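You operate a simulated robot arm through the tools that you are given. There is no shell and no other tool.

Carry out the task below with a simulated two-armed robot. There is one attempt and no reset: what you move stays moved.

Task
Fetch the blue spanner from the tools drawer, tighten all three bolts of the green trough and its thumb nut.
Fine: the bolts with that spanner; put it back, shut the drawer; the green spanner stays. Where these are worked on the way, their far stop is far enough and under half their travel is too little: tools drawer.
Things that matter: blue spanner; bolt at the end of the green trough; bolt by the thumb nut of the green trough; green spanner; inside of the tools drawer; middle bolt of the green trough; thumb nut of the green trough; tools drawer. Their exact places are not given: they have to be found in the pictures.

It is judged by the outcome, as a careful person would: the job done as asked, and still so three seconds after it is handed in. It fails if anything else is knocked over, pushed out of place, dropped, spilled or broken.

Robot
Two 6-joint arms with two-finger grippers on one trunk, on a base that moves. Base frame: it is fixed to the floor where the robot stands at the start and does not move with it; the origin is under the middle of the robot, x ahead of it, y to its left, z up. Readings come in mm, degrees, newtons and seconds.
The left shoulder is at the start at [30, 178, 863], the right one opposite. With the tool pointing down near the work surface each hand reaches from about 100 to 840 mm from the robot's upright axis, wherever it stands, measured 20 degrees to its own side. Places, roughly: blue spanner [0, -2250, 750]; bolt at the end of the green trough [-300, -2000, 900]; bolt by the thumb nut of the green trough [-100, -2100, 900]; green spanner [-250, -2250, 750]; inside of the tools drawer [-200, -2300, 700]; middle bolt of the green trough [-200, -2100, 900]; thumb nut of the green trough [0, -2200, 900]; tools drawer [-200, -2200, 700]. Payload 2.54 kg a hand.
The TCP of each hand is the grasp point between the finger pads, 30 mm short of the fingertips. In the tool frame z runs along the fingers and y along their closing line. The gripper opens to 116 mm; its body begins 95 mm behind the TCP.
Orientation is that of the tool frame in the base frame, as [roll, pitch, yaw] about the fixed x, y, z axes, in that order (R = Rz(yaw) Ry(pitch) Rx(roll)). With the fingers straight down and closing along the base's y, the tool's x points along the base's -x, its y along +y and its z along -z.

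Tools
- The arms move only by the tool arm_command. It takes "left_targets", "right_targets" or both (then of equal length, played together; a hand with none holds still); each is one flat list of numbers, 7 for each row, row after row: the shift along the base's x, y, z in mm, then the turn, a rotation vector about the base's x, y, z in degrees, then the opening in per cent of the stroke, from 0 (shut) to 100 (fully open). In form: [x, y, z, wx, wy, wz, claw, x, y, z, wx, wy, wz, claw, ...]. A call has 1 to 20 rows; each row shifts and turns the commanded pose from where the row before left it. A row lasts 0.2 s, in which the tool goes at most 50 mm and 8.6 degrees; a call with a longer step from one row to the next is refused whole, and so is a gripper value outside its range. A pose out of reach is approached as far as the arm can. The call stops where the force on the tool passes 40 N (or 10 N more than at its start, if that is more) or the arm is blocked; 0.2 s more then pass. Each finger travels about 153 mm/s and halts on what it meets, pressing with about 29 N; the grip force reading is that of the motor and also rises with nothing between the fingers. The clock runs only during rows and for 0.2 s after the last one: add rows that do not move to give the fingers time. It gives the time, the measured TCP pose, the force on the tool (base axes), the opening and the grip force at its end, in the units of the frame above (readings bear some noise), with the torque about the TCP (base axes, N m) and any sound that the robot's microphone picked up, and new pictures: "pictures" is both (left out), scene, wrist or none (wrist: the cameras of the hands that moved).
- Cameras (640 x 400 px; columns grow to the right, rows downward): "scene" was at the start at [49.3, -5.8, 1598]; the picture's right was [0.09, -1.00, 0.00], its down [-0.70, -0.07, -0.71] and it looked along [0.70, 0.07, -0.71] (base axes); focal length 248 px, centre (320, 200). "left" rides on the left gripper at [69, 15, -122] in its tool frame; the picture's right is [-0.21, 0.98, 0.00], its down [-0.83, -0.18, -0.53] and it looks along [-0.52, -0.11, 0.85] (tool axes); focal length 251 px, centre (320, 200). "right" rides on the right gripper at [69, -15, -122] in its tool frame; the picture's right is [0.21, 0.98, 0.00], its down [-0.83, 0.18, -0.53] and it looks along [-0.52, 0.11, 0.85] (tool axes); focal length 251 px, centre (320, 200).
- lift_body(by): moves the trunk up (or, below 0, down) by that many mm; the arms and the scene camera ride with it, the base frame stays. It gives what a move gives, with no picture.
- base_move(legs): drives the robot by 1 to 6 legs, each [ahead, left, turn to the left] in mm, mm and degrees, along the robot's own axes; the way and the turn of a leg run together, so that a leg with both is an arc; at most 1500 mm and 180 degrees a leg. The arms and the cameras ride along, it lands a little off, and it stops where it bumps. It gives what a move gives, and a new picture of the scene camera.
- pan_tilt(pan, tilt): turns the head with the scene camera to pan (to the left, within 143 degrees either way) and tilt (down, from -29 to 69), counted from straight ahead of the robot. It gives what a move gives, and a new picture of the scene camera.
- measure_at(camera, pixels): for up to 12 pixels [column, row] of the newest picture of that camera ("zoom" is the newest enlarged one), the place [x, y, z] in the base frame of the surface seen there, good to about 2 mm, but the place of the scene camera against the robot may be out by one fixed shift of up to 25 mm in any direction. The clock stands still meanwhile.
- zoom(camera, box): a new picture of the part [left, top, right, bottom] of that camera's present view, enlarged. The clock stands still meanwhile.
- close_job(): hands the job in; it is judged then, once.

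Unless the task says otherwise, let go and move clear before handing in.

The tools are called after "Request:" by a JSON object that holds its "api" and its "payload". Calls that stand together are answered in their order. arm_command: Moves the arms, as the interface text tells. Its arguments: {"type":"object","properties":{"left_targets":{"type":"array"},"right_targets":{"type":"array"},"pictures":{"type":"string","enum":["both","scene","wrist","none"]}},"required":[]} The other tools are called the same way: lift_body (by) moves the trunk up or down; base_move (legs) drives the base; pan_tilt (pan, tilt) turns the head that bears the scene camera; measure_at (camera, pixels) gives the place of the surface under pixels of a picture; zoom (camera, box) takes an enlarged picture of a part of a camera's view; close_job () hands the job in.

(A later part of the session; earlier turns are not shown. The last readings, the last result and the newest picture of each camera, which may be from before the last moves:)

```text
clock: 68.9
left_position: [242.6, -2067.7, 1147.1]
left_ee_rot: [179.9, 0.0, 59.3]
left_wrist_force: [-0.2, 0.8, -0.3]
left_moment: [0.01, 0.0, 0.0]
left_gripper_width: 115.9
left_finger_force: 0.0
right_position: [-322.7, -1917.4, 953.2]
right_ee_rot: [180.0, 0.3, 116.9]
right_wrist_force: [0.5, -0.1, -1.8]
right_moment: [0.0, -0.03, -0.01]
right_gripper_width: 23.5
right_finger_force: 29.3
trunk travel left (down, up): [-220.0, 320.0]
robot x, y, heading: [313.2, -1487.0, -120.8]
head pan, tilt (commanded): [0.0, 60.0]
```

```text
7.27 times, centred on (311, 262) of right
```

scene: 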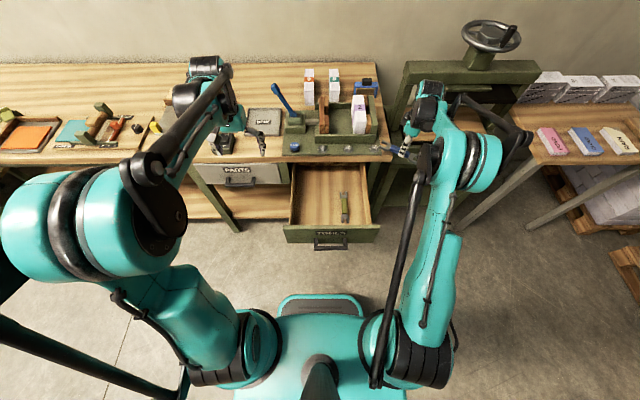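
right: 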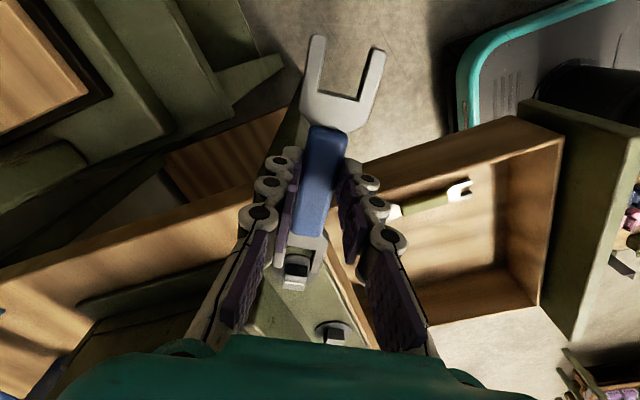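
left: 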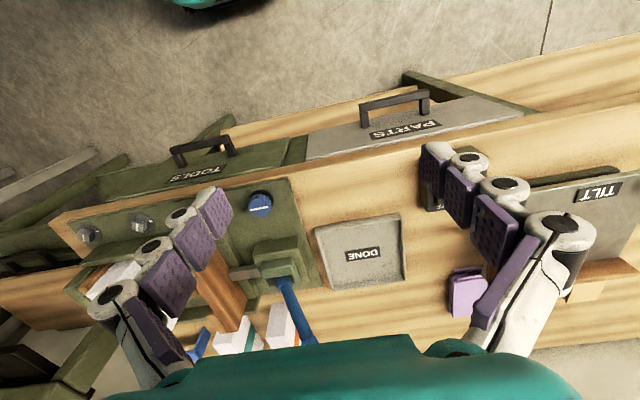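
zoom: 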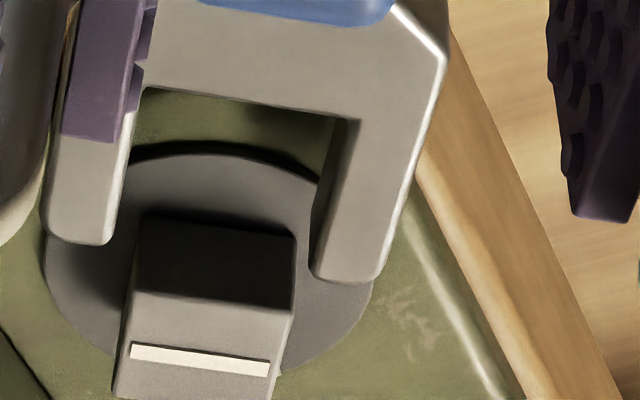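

At equal height the bolt's near edge midpoint at (216,302) sits slightly right of the extrapolated slot midline at (204,302), roughly 1.7 mm. I'll confirm by measuring.

Request:
{"api": "measure_at", "payload": {"camera": "zoom", "pixels": [[105, 230], [325, 268], [150, 80], [375, 125], [150, 305], [282, 322], [130, 355], [270, 370], [100, 232], [335, 270], [150, 240], [285, 255]]}}

```text
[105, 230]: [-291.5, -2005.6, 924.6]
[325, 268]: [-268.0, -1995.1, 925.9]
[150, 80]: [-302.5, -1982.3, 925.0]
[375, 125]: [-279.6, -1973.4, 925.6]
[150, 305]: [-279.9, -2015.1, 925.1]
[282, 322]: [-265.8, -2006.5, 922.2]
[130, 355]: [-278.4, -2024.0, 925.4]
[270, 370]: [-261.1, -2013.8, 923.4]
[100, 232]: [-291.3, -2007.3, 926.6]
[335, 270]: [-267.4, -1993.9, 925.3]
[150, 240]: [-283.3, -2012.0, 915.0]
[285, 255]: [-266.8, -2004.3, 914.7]
```

The bolt sits about 1.3 mm to the side of the slot axis. I'll shift by that and slide the jaw forward over the head in small steps, watching the force.

Request:
{"api": "arm_command", "payload": {"right_targets": [1.2, 0.6, -1, 0, 0, 0, 5, 2.7, -5.3, 0, 0, 0, 0, 5, 2.7, -5.3, 0, 0, 0, 0, 5, 2.7, -5.3, 0, 0, 0, 0, 5, 0, 0, 0, 0, 0, 0, 5], "pictures": "wrist"}}

Request:
{"api": "zoom", "payload": {"camera": "right", "box": [276, 234, 346, 289]}}

```text
clock: 70.1
left_position: [243.2, -2067.3, 1147.3]
left_ee_rot: [179.9, 0.0, 59.5]
left_wrist_force: [0.3, 0.1, 0.1]
left_moment: [-0.01, 0.03, -0.02]
left_gripper_width: 116.0
left_finger_force: 0.1
right_position: [-312.5, -1931.4, 952.0]
right_ee_rot: [179.9, 0.2, 117.0]
right_wrist_force: [-0.7, 0.1, -2.3]
right_moment: [0.03, 0.01, 0.0]
right_gripper_width: 23.2
right_finger_force: 28.8
trunk travel left (down, up): [-220.0, 320.0]
robot x, y, heading: [310.1, -1488.1, -120.4]
head pan, tilt (commanded): [0.0, 60.0]
```

right: 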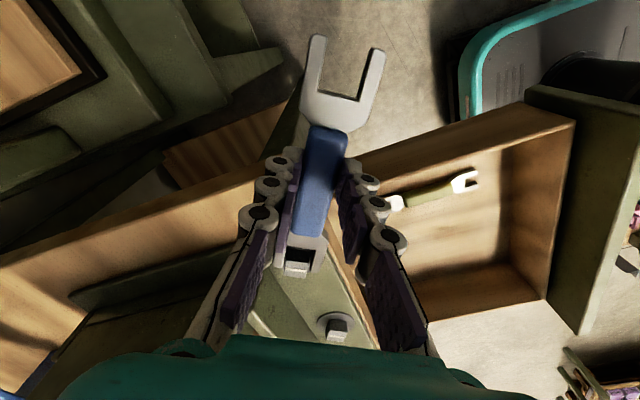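

```text
7.27 times, centred on (311, 262) of right
```

zoom: 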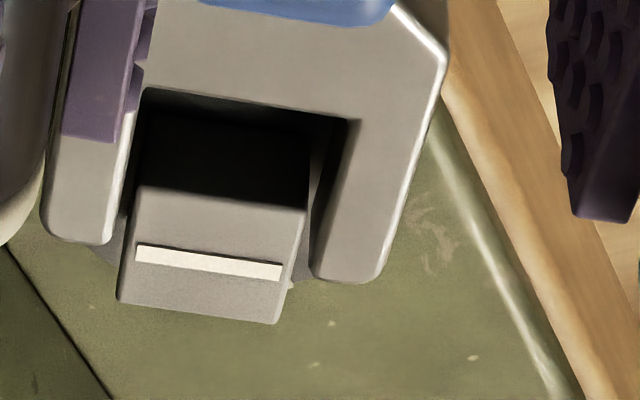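

The head is entering the slot with small gaps on both sides, about 14 px left and 22 px right, and no force. I'll slide in the remaining 17 mm.

Request:
{"api": "arm_command", "payload": {"right_targets": [1.9, -5, 0, 0, 0, 0, 5, 2.4, -4.9, 0, 0, 0, 0, 5, 2.4, -4.9, 0, 0, 0, 0, 5, 0, 0, 0, 0, 0, 0, 5], "pictures": "wrist"}}

Request:
{"api": "zoom", "payload": {"camera": "right", "box": [276, 234, 346, 289]}}

Request:
{"api": "zoom", "payload": {"camera": "scene", "box": [330, 120, 430, 180]}}

```text
clock: 71.1
left_position: [242.6, -2067.1, 1148.0]
left_ee_rot: [179.8, 0.1, 59.4]
left_wrist_force: [-0.1, -0.1, 0.8]
left_moment: [0.01, 0.02, -0.03]
left_gripper_width: 115.9
left_finger_force: 0.0
right_position: [-307.4, -1947.6, 950.5]
right_ee_rot: [179.9, 0.1, 117.0]
right_wrist_force: [-0.6, 5.0, -3.1]
right_moment: [0.28, 0.07, 0.12]
right_gripper_width: 23.3
right_finger_force: 29.2
trunk travel left (down, up): [-220.0, 320.0]
robot x, y, heading: [312.5, -1489.4, -120.7]
head pan, tilt (commanded): [0.0, 60.0]
```

right: 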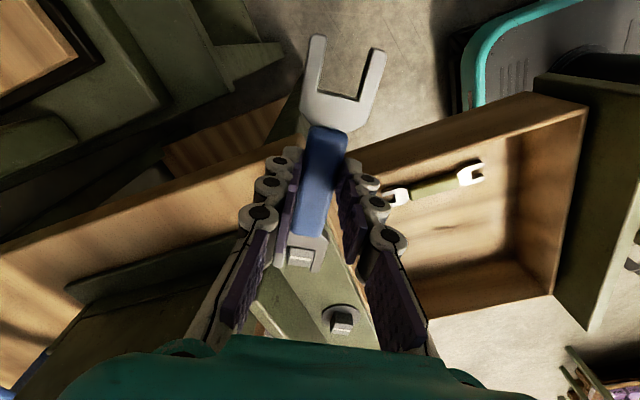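

```text
7.27 times, centred on (311, 262) of right
```

zoom: 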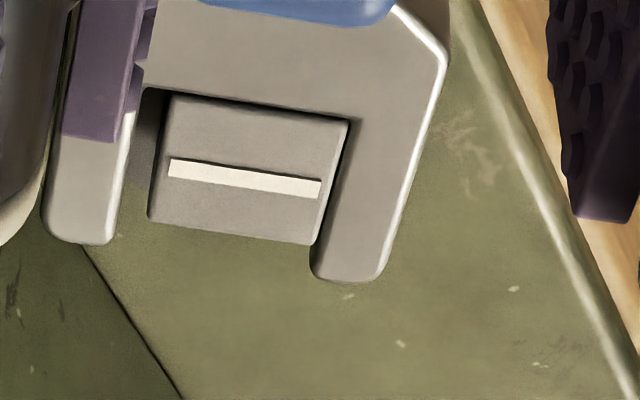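

```text
6.40 times, centred on (380, 150) of scene
```

zoom: 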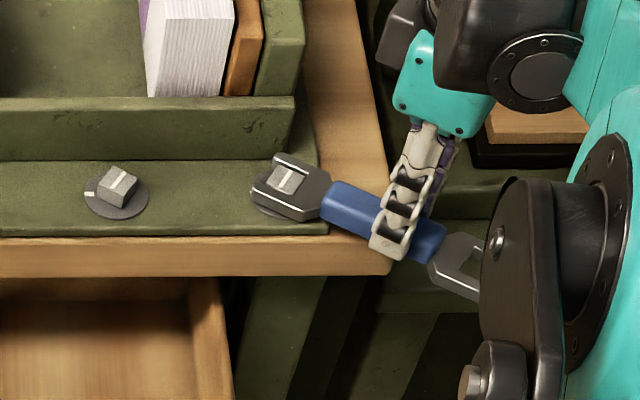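

The jaw is fully on bolt 3's head, confirmed in both zooms. Now I'll swing the hand clockwise about the bolt centre in 5° steps, first 25°, watching force and sound.

Request:
{"api": "arm_command", "payload": {"right_targets": [6.1, 3.5, 0, 0, 0, -5, 5, 6.5, 2.45, 0, 0, 0, -5, 5, 6.7, 1.95, 0, 0, 0, -5, 5, 6.85, 1.3, 0, 0, 0, -5, 5, 6.95, 0.7, 0, 0, 0, -5, 5], "pictures": "wrist"}}

Request:
{"api": "zoom", "payload": {"camera": "right", "box": [276, 234, 346, 289]}}

```text
clock: 72.3
left_position: [242.7, -2066.4, 1147.6]
left_ee_rot: [180.0, 0.0, 59.4]
left_wrist_force: [-0.1, -0.1, -0.2]
left_moment: [0.0, -0.03, 0.02]
left_gripper_width: 115.8
left_finger_force: 0.0
right_position: [-273.3, -1936.3, 953.9]
right_ee_rot: [179.9, 0.4, 92.0]
right_wrist_force: [1.5, 6.0, -3.0]
right_moment: [0.27, 0.0, 0.17]
right_gripper_width: 23.4
right_finger_force: 29.1
trunk travel left (down, up): [-220.0, 320.0]
robot x, y, heading: [311.5, -1488.1, -120.7]
head pan, tilt (commanded): [0.0, 60.0]
```

right: 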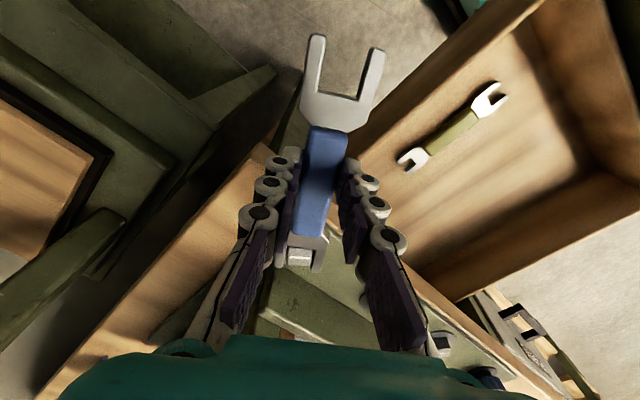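

```text
7.27 times, centred on (311, 262) of right
```

zoom: 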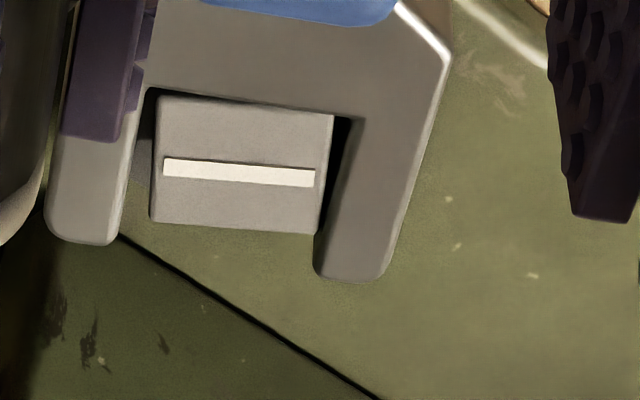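

The bolt turns with the spanner and resistance is light. I'll swing another 25°.

Request:
{"api": "arm_command", "payload": {"right_targets": [7.0, 0.1, 0, 0, 0, -5, 5, 6.9, -0.55, 0, 0, 0, -5, 5, 6.9, -1.15, 0, 0, 0, -5, 5, 6.8, -1.7, 0, 0, 0, -5, 5, 6.6, -2.3, 0, 0, 0, -5, 5], "pictures": "wrist"}}

Request:
{"api": "zoom", "payload": {"camera": "right", "box": [276, 234, 346, 289]}}

Request:
{"api": "zoom", "payload": {"camera": "scene", "box": [330, 120, 430, 180]}}

```text
clock: 73.5
left_position: [244.2, -2066.3, 1147.6]
left_ee_rot: [180.0, 0.1, 59.4]
left_wrist_force: [0.2, 0.8, -0.1]
left_moment: [0.01, 0.0, -0.05]
left_gripper_width: 116.0
left_finger_force: 0.1
right_position: [-238.3, -1942.7, 952.0]
right_ee_rot: [179.9, 0.2, 67.0]
right_wrist_force: [9.0, 5.4, -0.3]
right_moment: [0.06, -0.23, 0.55]
right_gripper_width: 23.2
right_finger_force: 28.7
trunk travel left (down, up): [-220.0, 320.0]
robot x, y, heading: [312.0, -1488.4, -120.5]
head pan, tilt (commanded): [0.0, 60.0]
```

right: 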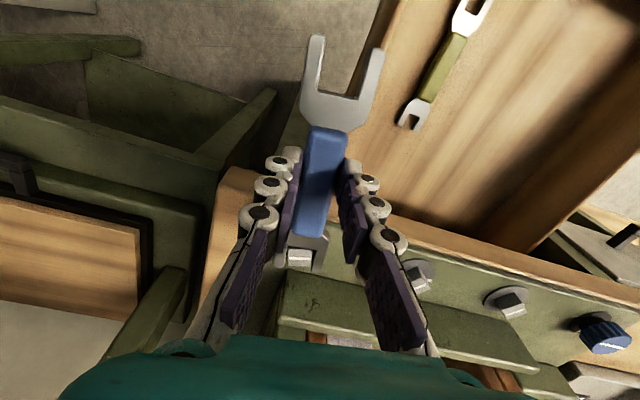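

```text
7.27 times, centred on (311, 262) of right
```

zoom: 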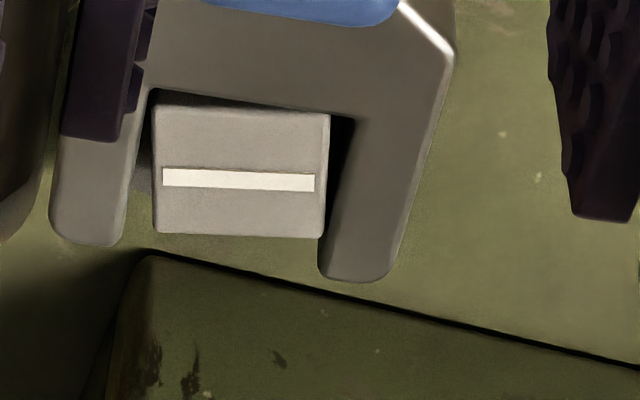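

```text
6.40 times, centred on (380, 150) of scene
```

zoom: 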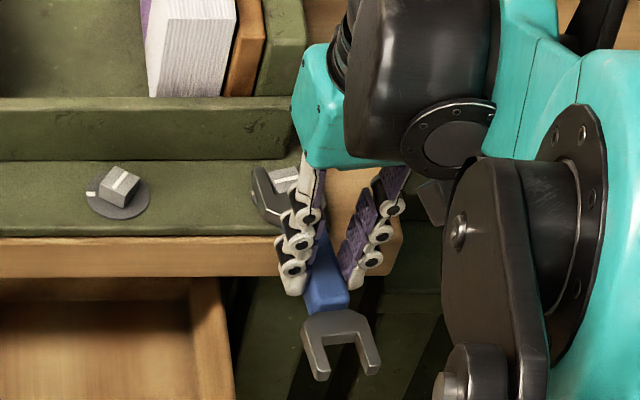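

Resistance is growing, at about 10 N and 0.55 N·m, with the line nearly along the bench. I'll measure the line's angle before continuing.

Request:
{"api": "zoom", "payload": {"camera": "right", "box": [276, 234, 346, 289]}}

Request:
{"api": "measure_at", "payload": {"camera": "zoom", "pixels": [[168, 178], [310, 183], [165, 115], [320, 122], [315, 228], [162, 222], [160, 100], [345, 125]]}}

```text
7.27 times, centred on (311, 262) of right
```

zoom: 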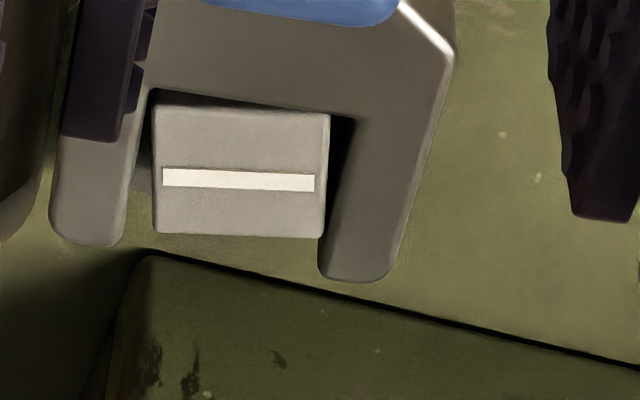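

```text
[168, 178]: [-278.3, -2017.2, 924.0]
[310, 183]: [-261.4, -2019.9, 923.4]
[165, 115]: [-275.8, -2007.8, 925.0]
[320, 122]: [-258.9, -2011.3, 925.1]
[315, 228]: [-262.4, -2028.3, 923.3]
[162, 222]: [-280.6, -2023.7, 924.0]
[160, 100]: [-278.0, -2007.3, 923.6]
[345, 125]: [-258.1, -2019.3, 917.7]
```

The line is at about −12° and the mark at −29°, so about 17° remain. I'll swing 15° more in smaller steps, letting the force guard catch the stop.

Request:
{"api": "arm_command", "payload": {"right_targets": [3.2, -1.3, 0, 0, 0, -2.5, 5, 3.1, -1.5, 0, 0, 0, -2.5, 5, 3.1, -1.6, 0, 0, 0, -2.5, 5, 3.0, -1.8, 0, 0, 0, -2.5, 5, 3.0, -1.9, 0, 0, 0, -2.5, 5, 2.8, -2.1, 0, 0, 0, -2.5, 5], "pictures": "wrist"}}

Request:
{"api": "zoom", "payload": {"camera": "right", "box": [276, 234, 346, 289]}}

Request:
{"api": "measure_at", "payload": {"camera": "zoom", "pixels": [[168, 178], [310, 183], [165, 115], [320, 122], [315, 228], [162, 222]]}}

```text
clock: 74.9
left_position: [243.7, -2066.3, 1147.9]
left_ee_rot: [180.0, 0.1, 59.4]
left_wrist_force: [0.2, 0.2, 0.1]
left_moment: [-0.03, 0.01, 0.01]
left_gripper_width: 116.2
left_finger_force: 0.1
right_position: [-220.5, -1952.6, 951.5]
right_ee_rot: [179.8, 0.4, 52.0]
right_wrist_force: [8.3, 3.7, -4.6]
right_moment: [0.34, -0.39, 0.4]
right_gripper_width: 23.2
right_finger_force: 29.2
trunk travel left (down, up): [-220.0, 320.0]
robot x, y, heading: [312.7, -1488.5, -120.6]
head pan, tilt (commanded): [0.0, 60.0]
```

right: 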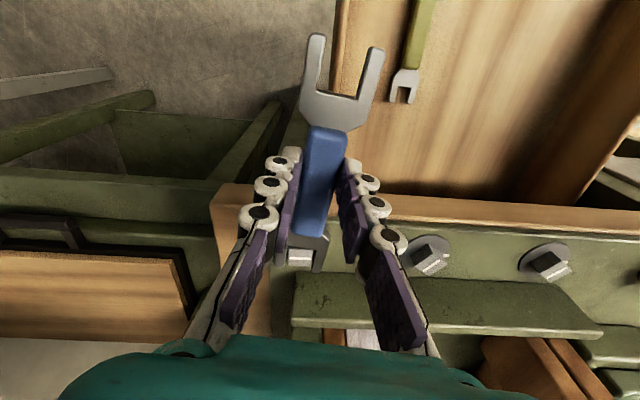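

```text
7.27 times, centred on (311, 262) of right
```

zoom: 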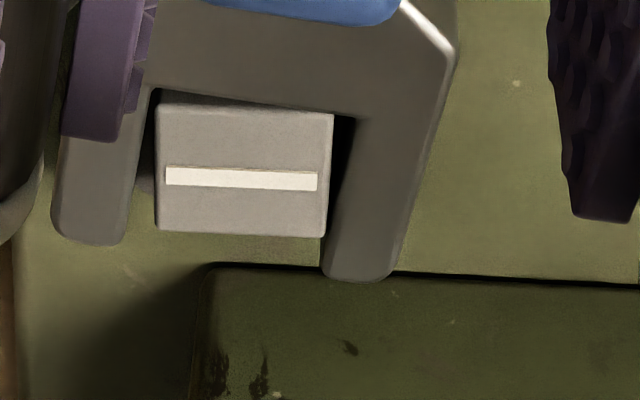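

```text
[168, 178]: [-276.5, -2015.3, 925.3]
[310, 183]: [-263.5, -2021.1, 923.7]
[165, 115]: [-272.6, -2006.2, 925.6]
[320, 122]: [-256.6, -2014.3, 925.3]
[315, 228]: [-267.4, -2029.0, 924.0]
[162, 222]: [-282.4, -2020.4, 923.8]
```

The line is now parallel to the trough edge at about −27°, but resistance is still light. I'll look at the washer mark against the line from the scene camera before going the last few degrees.

Request:
{"api": "zoom", "payload": {"camera": "scene", "box": [340, 130, 400, 170]}}

Request:
{"api": "arm_command", "payload": {"right_targets": [1.6, -0.5, 0, 0, 0, -1.5, 5, 1.6, -0.9, 0, 0, 0, -1.5, 5, 0, 0, 0, 0, 0, 0, 5], "pictures": "wrist"}}

Request:
{"api": "zoom", "payload": {"camera": "right", "box": [276, 234, 346, 289]}}

Request:
{"api": "measure_at", "payload": {"camera": "zoom", "pixels": [[168, 178], [310, 183], [165, 115], [320, 122], [315, 228], [162, 222]]}}

```text
10.00 times, centred on (370, 150) of scene
```

zoom: 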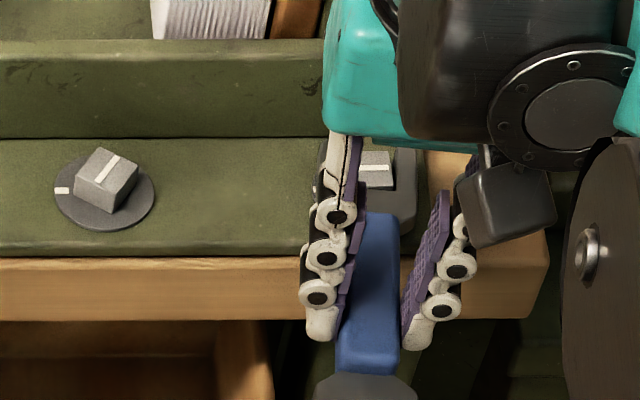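

```text
clock: 75.7
left_position: [243.3, -2068.1, 1146.7]
left_ee_rot: [-180.0, -0.1, 59.3]
left_wrist_force: [0.8, -0.2, 0.3]
left_moment: [-0.01, 0.0, 0.02]
left_gripper_width: 115.9
left_finger_force: 0.1
right_position: [-217.1, -1955.2, 951.0]
right_ee_rot: [179.9, 0.2, 49.1]
right_wrist_force: [6.5, -2.8, -0.3]
right_moment: [-0.16, -0.14, 0.72]
right_gripper_width: 23.3
right_finger_force: 28.4
trunk travel left (down, up): [-220.0, 320.0]
robot x, y, heading: [310.5, -1489.0, -120.5]
head pan, tilt (commanded): [0.0, 60.0]
```

right: 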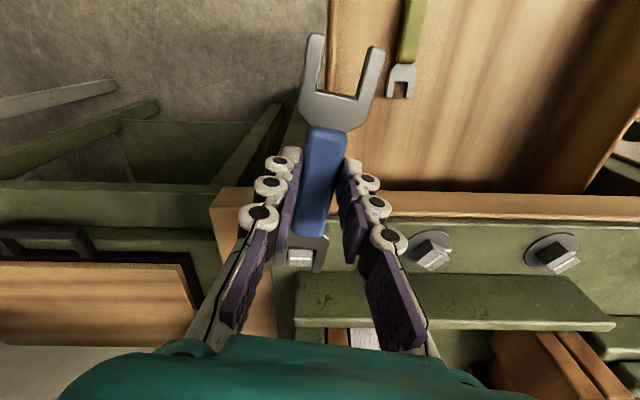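

```text
7.27 times, centred on (311, 262) of right
```

zoom: 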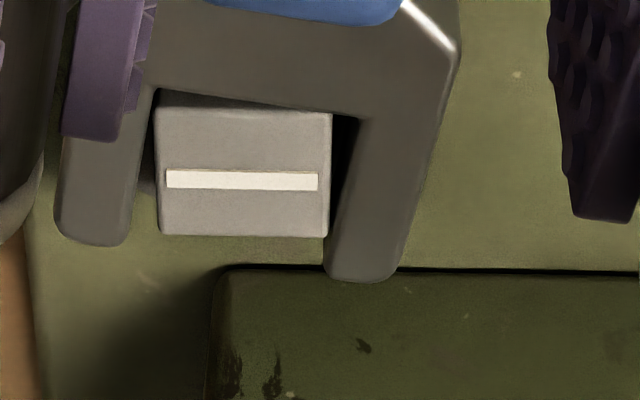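

```text
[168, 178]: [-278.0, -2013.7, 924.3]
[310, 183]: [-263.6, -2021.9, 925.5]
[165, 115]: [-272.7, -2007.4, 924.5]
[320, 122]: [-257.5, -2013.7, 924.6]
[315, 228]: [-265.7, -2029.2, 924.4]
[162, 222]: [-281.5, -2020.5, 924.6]
```

Torque has begun to rise, to about 0.17 N·m at the bolt, and the bolt now lags the jaw, which suggests the stop. I'll press another 5° to be sure it seats.

Request:
{"api": "arm_command", "payload": {"right_targets": [1.3, -1.1, 0, 0, 0, -1.25, 5, 1.3, -1.1, 0, 0, 0, -1.25, 5, 1.3, -1.1, 0, 0, 0, -1.25, 5, 1.3, -1.2, 0, 0, 0, -1.25, 5, 0, 0, 0, 0, 0, 0, 5], "pictures": "wrist"}}

Request:
{"api": "zoom", "payload": {"camera": "right", "box": [276, 234, 346, 289]}}

Request:
{"api": "zoom", "payload": {"camera": "scene", "box": [340, 130, 400, 170]}}

```text
clock: 76.9
left_position: [242.2, -2066.7, 1147.9]
left_ee_rot: [179.9, 0.1, 59.4]
left_wrist_force: [-0.8, -0.1, 0.4]
left_moment: [0.0, 0.01, -0.02]
left_gripper_width: 116.3
left_finger_force: 0.1
right_position: [-214.1, -1958.2, 952.6]
right_ee_rot: [179.9, 0.4, 43.8]
right_wrist_force: [-5.7, 4.9, 2.8]
right_moment: [-0.07, 0.39, 0.58]
right_gripper_width: 24.3
right_finger_force: 28.3
trunk travel left (down, up): [-220.0, 320.0]
robot x, y, heading: [310.6, -1488.4, -120.5]
head pan, tilt (commanded): [0.0, 60.0]
```

right: 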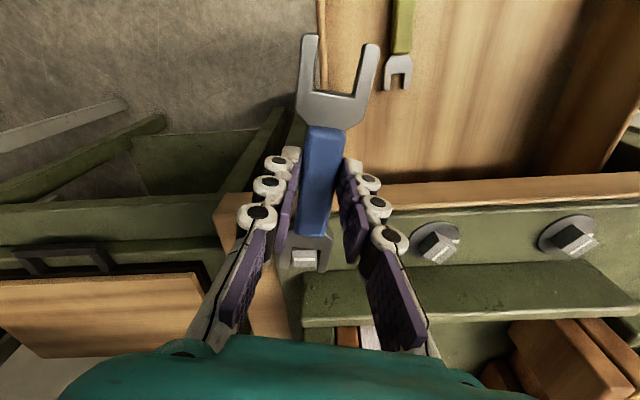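

```text
7.27 times, centred on (311, 262) of right
```

zoom: 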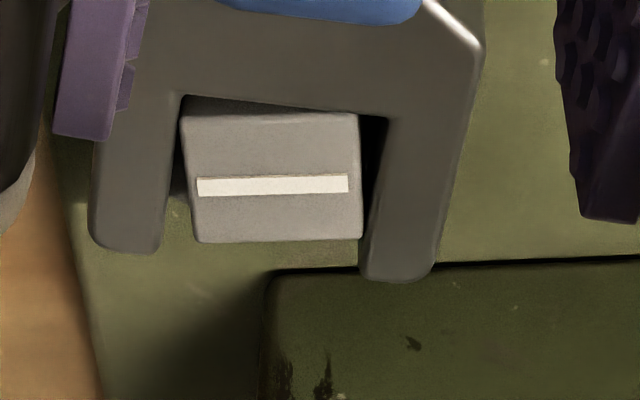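

```text
10.00 times, centred on (370, 150) of scene
```

zoom: 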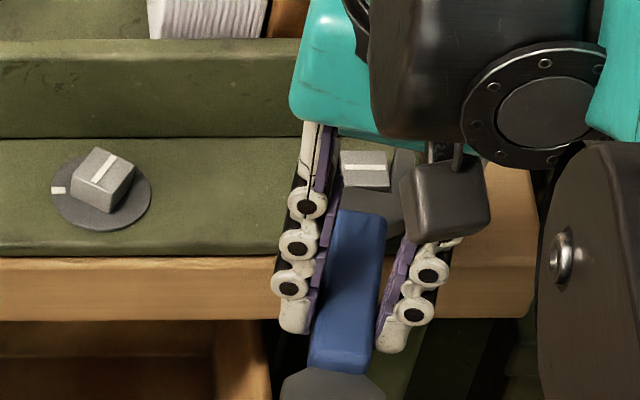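

The bolt is against its stop: the torque reached about 1.2 N·m, the line lies along the bench toward the mark, and the spanner just began to slip in the fingers. I'll ease back 6° to free the jaw and lift it off.

Request:
{"api": "arm_command", "payload": {"right_targets": [-1.5, 1.5, 0, 0, 0, 1.5, 5, -1.6, 1.4, 0, 0, 0, 1.5, 5, -1.7, 1.3, 0, 0, 0, 1.5, 5, -1.7, 1.3, 0, 0, 0, 1.5, 5, 0, 0, 0, 0, 0, 0, 5], "pictures": "wrist"}}

Request:
{"api": "zoom", "payload": {"camera": "right", "box": [276, 234, 346, 289]}}

```text
clock: 78.1
left_position: [243.0, -2067.7, 1147.1]
left_ee_rot: [-179.9, 0.0, 59.5]
left_wrist_force: [1.0, 0.3, 0.1]
left_moment: [-0.02, 0.01, 0.0]
left_gripper_width: 115.9
left_finger_force: 0.1
right_position: [-217.2, -1954.1, 951.7]
right_ee_rot: [179.9, 0.3, 50.1]
right_wrist_force: [4.2, -1.4, -1.8]
right_moment: [0.01, -0.21, 0.4]
right_gripper_width: 23.5
right_finger_force: 29.0
trunk travel left (down, up): [-220.0, 320.0]
robot x, y, heading: [313.9, -1484.7, -120.5]
head pan, tilt (commanded): [0.0, 60.0]
```

right: 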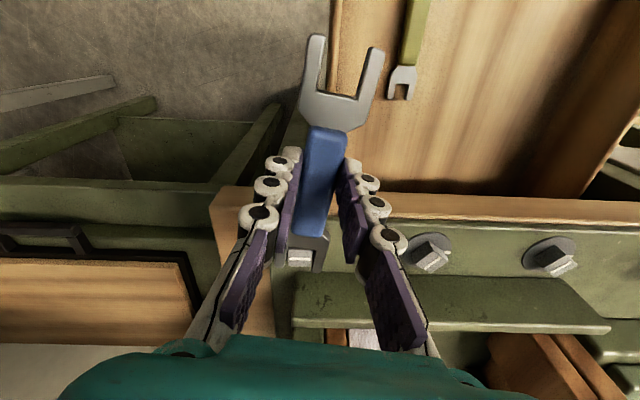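

```text
7.27 times, centred on (311, 262) of right
```

zoom: 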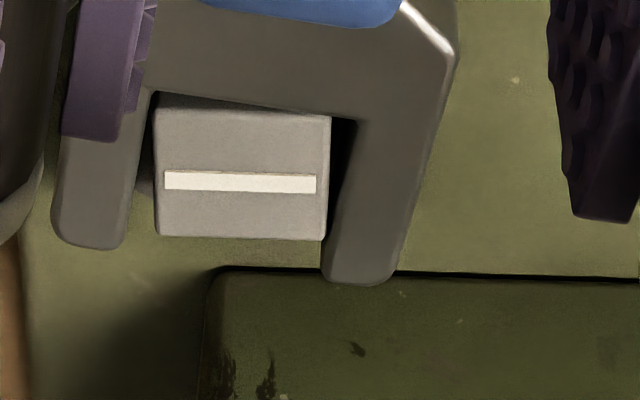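

The spanner is back true in the grip, with the jaw still about 5° ahead of the head. I'll ease back 5° more to centre it, then lift straight off.

Request:
{"api": "arm_command", "payload": {"right_targets": [-1.4, 1.1, 0, 0, 0, 1.2, 5, -1.4, 1.1, 0, 0, 0, 1.2, 5, -1.4, 1.1, 0, 0, 0, 1.2, 5, -1.4, 1.0, 0, 0, 0, 1.2, 5, 0, 0, 0, 0, 0, 0, 5, 0, 0, 6, 0, 0, 0, 5, 0, 0, 10, 0, 0, 0, 5, 0, 0, 15, 0, 0, 0, 5, 0, 0, 15, 0, 0, 0, 5]}}

Request:
{"api": "zoom", "payload": {"camera": "right", "box": [270, 230, 400, 320]}}

Request:
{"api": "zoom", "payload": {"camera": "scene", "box": [340, 130, 400, 170]}}

```text
clock: 80.1
left_position: [242.4, -2067.0, 1147.8]
left_ee_rot: [180.0, -0.1, 59.5]
left_wrist_force: [-0.9, 0.1, 0.1]
left_moment: [0.0, 0.02, 0.01]
left_gripper_width: 115.9
left_finger_force: 0.1
right_position: [-224.1, -1949.2, 997.8]
right_ee_rot: [179.8, 0.4, 54.8]
right_wrist_force: [0.8, -0.6, -2.1]
right_moment: [0.04, 0.01, -0.01]
right_gripper_width: 23.3
right_finger_force: 28.4
trunk travel left (down, up): [-220.0, 320.0]
robot x, y, heading: [310.6, -1493.2, -120.6]
head pan, tilt (commanded): [0.0, 60.0]
```

scene: 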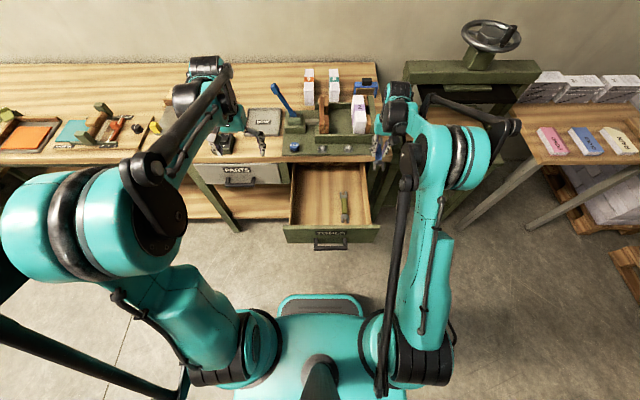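
right: 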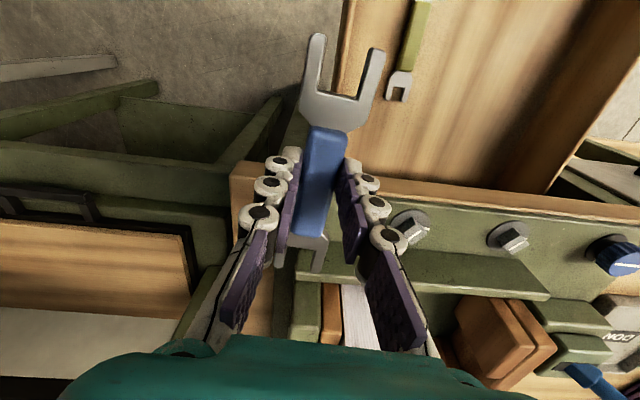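

```text
4.44 times, centred on (335, 275) of right
```

zoom: 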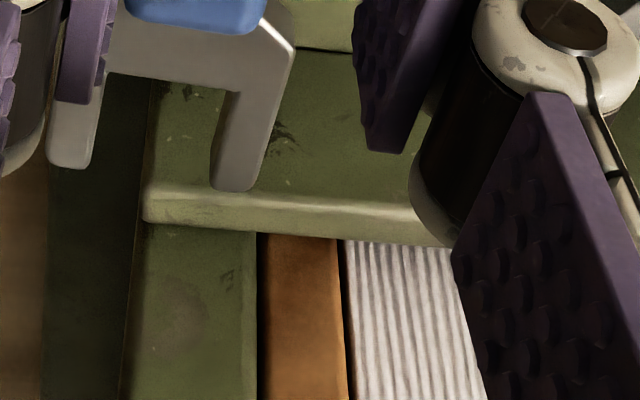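

```text
10.00 times, centred on (370, 150) of scene
```

zoom: 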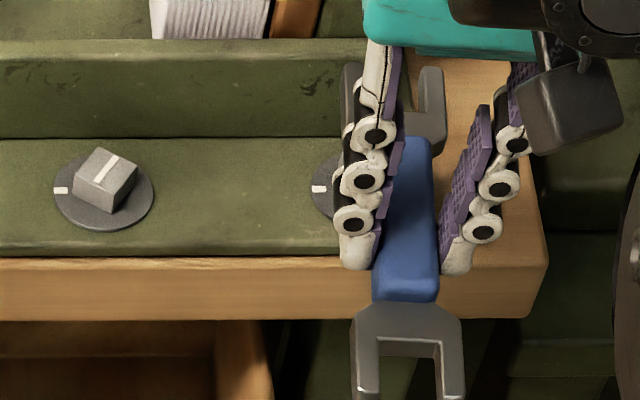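

The spanner is off bolt 3. Bolt 2 at (411,228) and bolt 1 at (509,237) are visible now, so I'll zoom in and measure both.

Request:
{"api": "zoom", "payload": {"camera": "right", "box": [380, 200, 450, 255]}}

```text
7.27 times, centred on (415, 228) of right
```

zoom: 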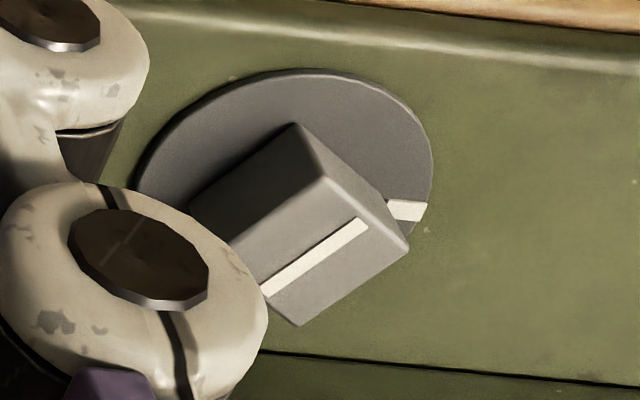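

Part of bolt 2 is hidden by the finger, but I'll measure what shows to get its centre and angle.

Request:
{"api": "measure_at", "payload": {"camera": "zoom", "pixels": [[325, 192], [398, 248], [300, 315], [360, 228], [275, 283], [410, 210], [320, 255]]}}

Request:
{"api": "zoom", "payload": {"camera": "right", "box": [475, 205, 545, 260]}}

Request:
{"api": "measure_at", "payload": {"camera": "zoom", "pixels": [[320, 235], [330, 180], [410, 240], [300, 320], [220, 260]]}}

```text
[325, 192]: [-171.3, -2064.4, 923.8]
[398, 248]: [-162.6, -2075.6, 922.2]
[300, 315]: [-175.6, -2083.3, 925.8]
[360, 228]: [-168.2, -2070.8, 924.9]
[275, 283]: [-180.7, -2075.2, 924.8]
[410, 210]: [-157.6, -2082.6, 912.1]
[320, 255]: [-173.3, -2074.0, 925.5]
```

```text
7.27 times, centred on (510, 232) of right
```

zoom: 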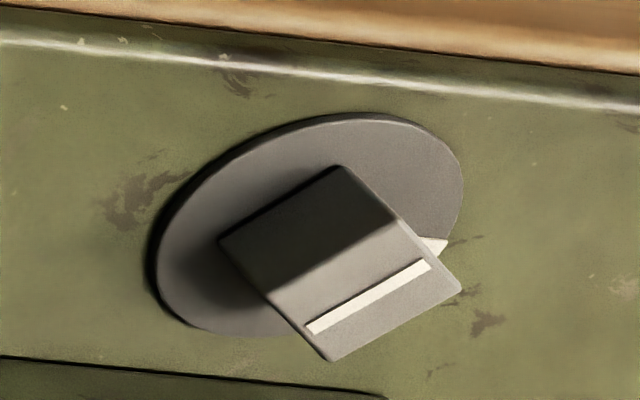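

```text
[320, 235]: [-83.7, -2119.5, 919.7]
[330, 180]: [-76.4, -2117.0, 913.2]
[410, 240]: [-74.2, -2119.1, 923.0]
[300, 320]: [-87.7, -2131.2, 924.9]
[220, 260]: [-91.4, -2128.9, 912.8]
```

Bolt 2's centre is near (−173.4,−2073.9), 111 mm along from bolt 3. I'll swing the hand to its 4 o'clock side at the safe height.

Request:
{"api": "arm_command", "payload": {"right_targets": [0, -3, 0, 0, 0, 7.78, 5, 0, -3, 0, 0, 0, 7.78, 5, 0, -3, 0, 0, 0, 7.78, 5, 0, -3, 0, 0, 0, 7.78, 5, 0, -3, -3, 0, 0, 7.78, 5, 0, -3, -3, 0, 0, 7.78, 5, 0, -3, -3, 0, 0, 7.78, 5, -1, -3, -3, 0, 0, 7.78, 5, 0, 0, 0, 0, 0, 0, 5], "pictures": "wrist"}}

Request:
{"api": "zoom", "payload": {"camera": "right", "box": [276, 234, 346, 289]}}

```text
clock: 82.1
left_position: [242.7, -2067.1, 1147.4]
left_ee_rot: [180.0, 0.1, 59.3]
left_wrist_force: [0.3, -0.3, 0.0]
left_moment: [0.04, 0.03, -0.04]
left_gripper_width: 116.2
left_finger_force: 0.1
right_position: [-225.2, -1972.7, 985.9]
right_ee_rot: [-180.0, 0.2, 117.1]
right_wrist_force: [0.1, 0.0, -2.1]
right_moment: [0.01, -0.03, -0.01]
right_gripper_width: 23.4
right_finger_force: 29.1
trunk travel left (down, up): [-220.0, 320.0]
robot x, y, heading: [310.6, -1489.9, -120.5]
head pan, tilt (commanded): [0.0, 60.0]
```

right: 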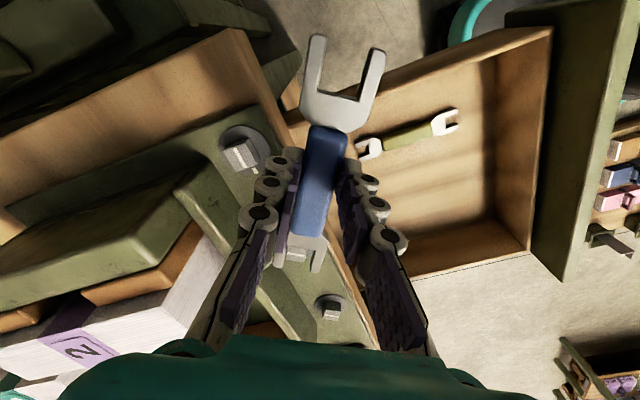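

```text
7.27 times, centred on (311, 262) of right
```

zoom: 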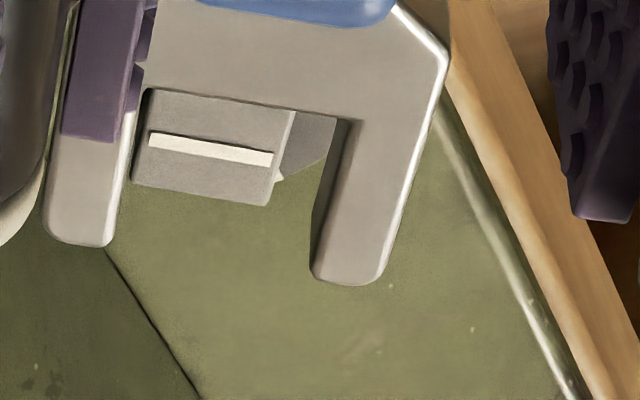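

Bolt 2 shows through the slot with parallel edges, and bolt 3 is visible at (242,150). I'll check bolt 3's alignment and measure bolt 2's slot offset.

Request:
{"api": "measure_at", "payload": {"camera": "zoom", "pixels": [[140, 178], [262, 197], [155, 105], [285, 118], [210, 152], [105, 230], [325, 272], [150, 80], [375, 125]]}}

Request:
{"api": "zoom", "payload": {"camera": "right", "box": [205, 115, 285, 185]}}

```text
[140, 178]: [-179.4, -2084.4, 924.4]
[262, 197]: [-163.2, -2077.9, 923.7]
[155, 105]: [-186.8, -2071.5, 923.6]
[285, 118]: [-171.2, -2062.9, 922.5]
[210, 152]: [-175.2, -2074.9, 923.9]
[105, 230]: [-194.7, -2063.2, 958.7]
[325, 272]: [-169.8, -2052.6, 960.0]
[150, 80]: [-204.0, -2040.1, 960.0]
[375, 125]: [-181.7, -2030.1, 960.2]
```

```text
5.71 times, centred on (245, 150) of right
```

zoom: 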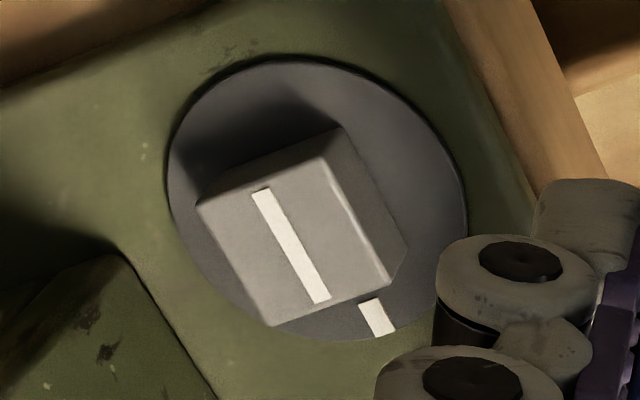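

Bolt 3's line points straight at its washer mark, so it's done. Bolt 2 is within about 1 mm of the slot axis, so I'll lower to head level and compare again.

Request:
{"api": "arm_command", "payload": {"right_targets": [0, 0, -10, 0, 0, 0, 5, 0, 0, -12, 0, 0, 0, 5, 0, 0, -12, 0, 0, 0, 5, 0, 0, 0, 0, 0, 0, 5], "pictures": "wrist"}}

Request:
{"api": "zoom", "payload": {"camera": "right", "box": [276, 234, 346, 289]}}

```text
clock: 83.1
left_position: [243.7, -2068.0, 1148.2]
left_ee_rot: [-180.0, 0.0, 59.4]
left_wrist_force: [-0.5, -0.4, 0.0]
left_moment: [0.0, 0.0, 0.02]
left_gripper_width: 115.9
left_finger_force: 0.0
right_position: [-226.0, -1972.6, 951.9]
right_ee_rot: [179.9, 0.3, 117.1]
right_wrist_force: [-0.4, 0.1, -1.6]
right_moment: [-0.04, -0.02, 0.02]
right_gripper_width: 23.6
right_finger_force: 28.8
trunk travel left (down, up): [-220.0, 320.0]
robot x, y, heading: [313.1, -1489.9, -120.5]
head pan, tilt (commanded): [0.0, 60.0]
```

right: 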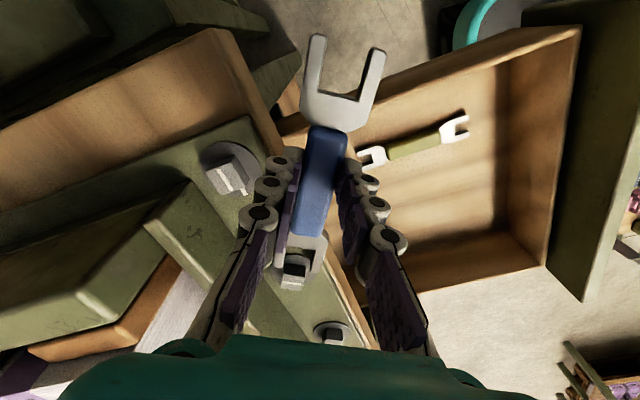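

```text
7.27 times, centred on (311, 262) of right
```

zoom: 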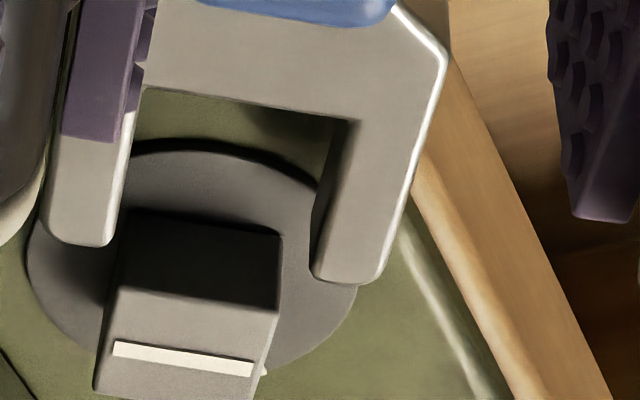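

The bolt is only about 0.7 mm off the slot midline. I'll correct that and slide in 20 mm, then check.

Request:
{"api": "arm_command", "payload": {"right_targets": [-0.6, -0.3, 0, 0, 0, 0, 5, 2.3, -4.45, 0, 0, 0, 0, 5, 2.3, -4.45, 0, 0, 0, 0, 5, 2.3, -4.45, 0, 0, 0, 0, 5, 2.3, -4.45, 0, 0, 0, 0, 5, 0, 0, 0, 0, 0, 0, 5], "pictures": "wrist"}}

Request:
{"api": "zoom", "payload": {"camera": "right", "box": [276, 234, 346, 289]}}

```text
clock: 84.5
left_position: [242.8, -2067.9, 1148.5]
left_ee_rot: [180.0, 0.0, 59.4]
left_wrist_force: [0.6, 0.8, 0.1]
left_moment: [0.03, -0.02, 0.0]
left_gripper_width: 116.1
left_finger_force: 0.2
right_position: [-217.8, -1990.8, 951.4]
right_ee_rot: [179.9, 0.2, 117.1]
right_wrist_force: [0.0, -0.6, -1.4]
right_moment: [0.03, -0.01, 0.01]
right_gripper_width: 23.1
right_finger_force: 29.0
trunk travel left (down, up): [-220.0, 320.0]
robot x, y, heading: [309.9, -1486.9, -120.8]
head pan, tilt (commanded): [0.0, 60.0]
```

right: 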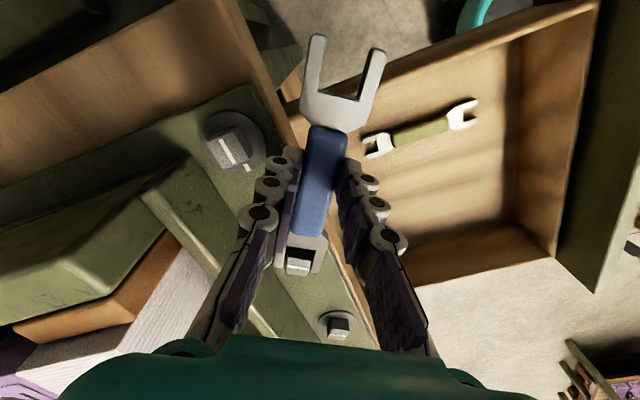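

```text
7.27 times, centred on (311, 262) of right
```

zoom: 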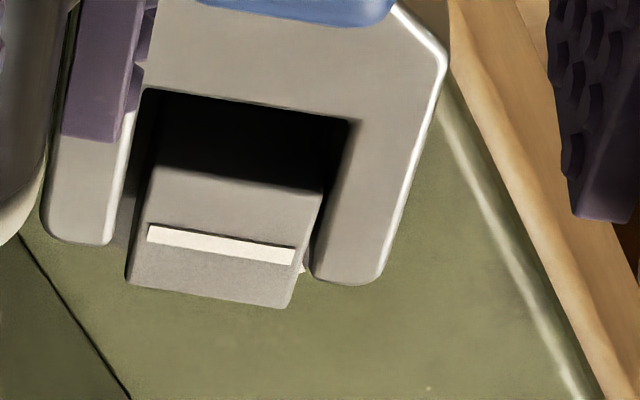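

The head is halfway in with gaps on both sides. I'll push the last 14 mm in.

Request:
{"api": "arm_command", "payload": {"right_targets": [2.3, -4.07, 0, 0, 0, 0, 5, 2.3, -4.07, 0, 0, 0, 0, 5, 2.3, -4.07, 0, 0, 0, 0, 5, 0, 0, 0, 0, 0, 0, 5], "pictures": "wrist"}}

Request:
{"api": "zoom", "payload": {"camera": "right", "box": [276, 234, 346, 289]}}

```text
clock: 85.5
left_position: [242.1, -2065.2, 1148.9]
left_ee_rot: [179.9, 0.1, 59.4]
left_wrist_force: [-0.6, -0.4, -0.8]
left_moment: [0.0, 0.02, 0.02]
left_gripper_width: 116.0
left_finger_force: 0.1
right_position: [-211.5, -2002.2, 951.9]
right_ee_rot: [179.9, 0.2, 117.0]
right_wrist_force: [-4.3, 14.1, -5.6]
right_moment: [0.72, 0.26, 0.24]
right_gripper_width: 23.1
right_finger_force: 29.3
trunk travel left (down, up): [-220.0, 320.0]
robot x, y, heading: [312.9, -1489.8, -120.8]
head pan, tilt (commanded): [0.0, 60.0]
```

right: 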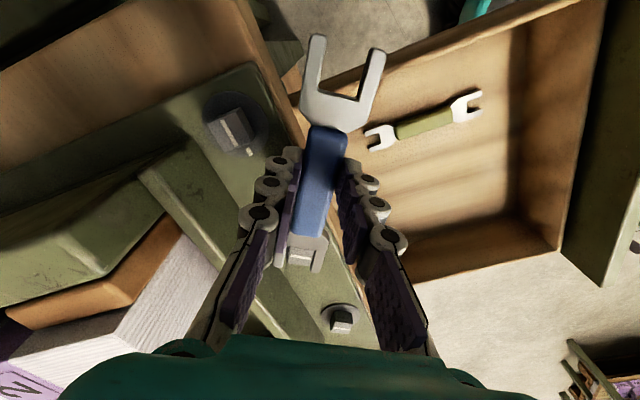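

```text
7.27 times, centred on (311, 262) of right
```

zoom: 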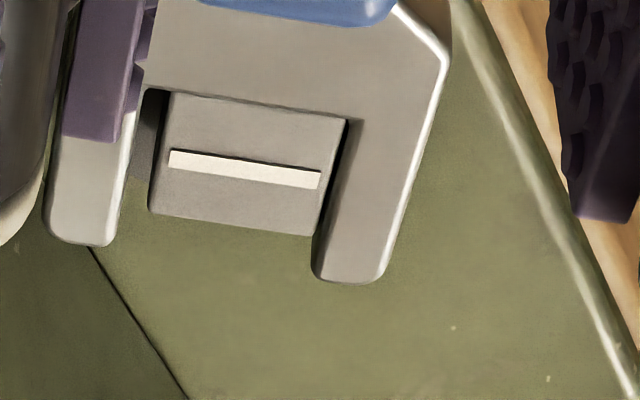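

Bolt 2 is fully in the jaw. I'll ease out about 1 mm as I go and swing 50° clockwise about its centre.

Request:
{"api": "arm_command", "payload": {"right_targets": [5.95, 4.04, 0, 0, 0, -5, 5, 6.75, 2.36, 0, 0, 0, -5, 5, 6.93, 1.77, 0, 0, 0, -5, 5, 7.06, 1.15, 0, 0, 0, -5, 5, 7.13, 0.54, 0, 0, 0, -5, 5, 7.16, -0.09, 0, 0, 0, -5, 5, 7.12, -0.71, 0, 0, 0, -5, 5, 7.03, -1.33, 0, 0, 0, -5, 5, 6.88, -1.93, 0, 0, 0, -5, 5, 6.69, -2.53, 0, 0, 0, -5, 5], "pictures": "wrist"}}

Request:
{"api": "zoom", "payload": {"camera": "right", "box": [276, 234, 346, 289]}}

```text
clock: 87.7
left_position: [243.4, -2065.8, 1148.2]
left_ee_rot: [179.9, 0.1, 59.3]
left_wrist_force: [0.4, -0.6, -0.6]
left_moment: [0.02, 0.0, 0.02]
left_gripper_width: 115.9
left_finger_force: 0.0
right_position: [-141.0, -2000.2, 952.8]
right_ee_rot: [179.9, 0.4, 67.0]
right_wrist_force: [0.1, 11.1, -0.5]
right_moment: [0.34, -0.04, -0.36]
right_gripper_width: 23.2
right_finger_force: 28.7
trunk travel left (down, up): [-220.0, 320.0]
robot x, y, heading: [315.9, -1490.2, -120.9]
head pan, tilt (commanded): [0.0, 60.0]
```

right: 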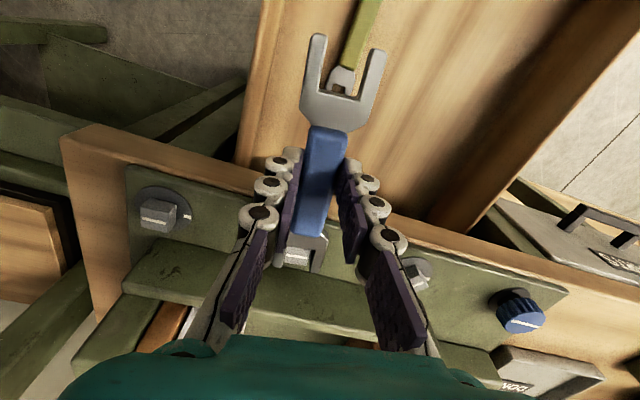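

```text
7.27 times, centred on (311, 262) of right
```

zoom: 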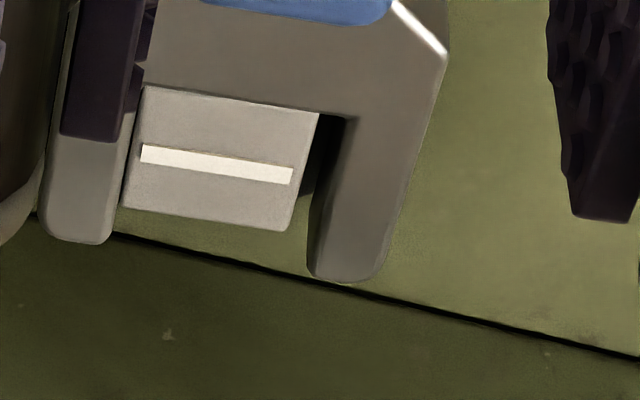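

The bolt turns flush with the jaw, with about 7° left by comparison with the trough edge. I'll ease outward 1 mm and continue in smaller steps.

Request:
{"api": "arm_command", "payload": {"right_targets": [3.6, -0.7, 0, 0, 0, -2.5, 5, 3.2, -1.55, 0, 0, 0, -2.5, 5, 3.15, -1.7, 0, 0, 0, -2.5, 5, 3.0, -1.9, 0, 0, 0, -2.5, 5, 0, 0, 0, 0, 0, 0, 5], "pictures": "wrist"}}

Request:
{"api": "zoom", "payload": {"camera": "right", "box": [276, 234, 346, 289]}}

```text
clock: 88.9
left_position: [242.3, -2067.0, 1147.3]
left_ee_rot: [179.8, 0.0, 59.3]
left_wrist_force: [0.2, 0.8, -0.5]
left_moment: [-0.04, 0.0, 0.0]
left_gripper_width: 115.9
left_finger_force: 0.0
right_position: [-129.0, -2006.3, 952.5]
right_ee_rot: [179.9, 0.3, 57.1]
right_wrist_force: [-4.5, 5.3, 0.0]
right_moment: [0.04, 0.2, -0.38]
right_gripper_width: 23.0
right_finger_force: 29.4
trunk travel left (down, up): [-220.0, 320.0]
robot x, y, heading: [311.5, -1488.5, -120.5]
head pan, tilt (commanded): [0.0, 60.0]
```

right: 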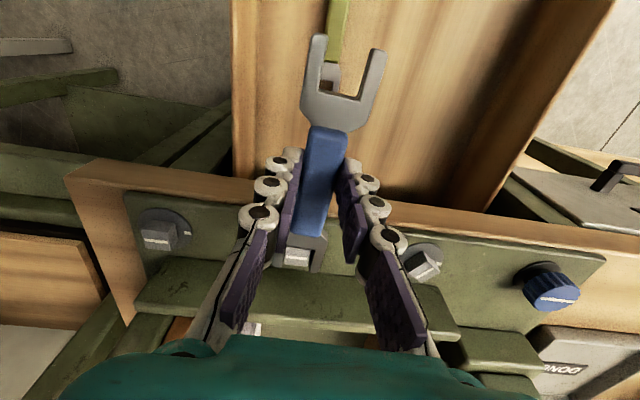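

```text
7.27 times, centred on (311, 262) of right
```

zoom: 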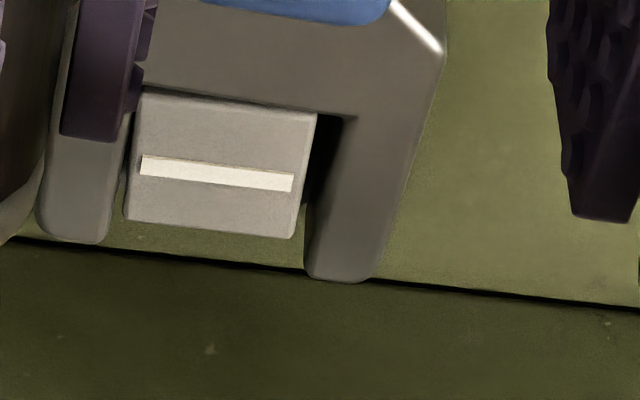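

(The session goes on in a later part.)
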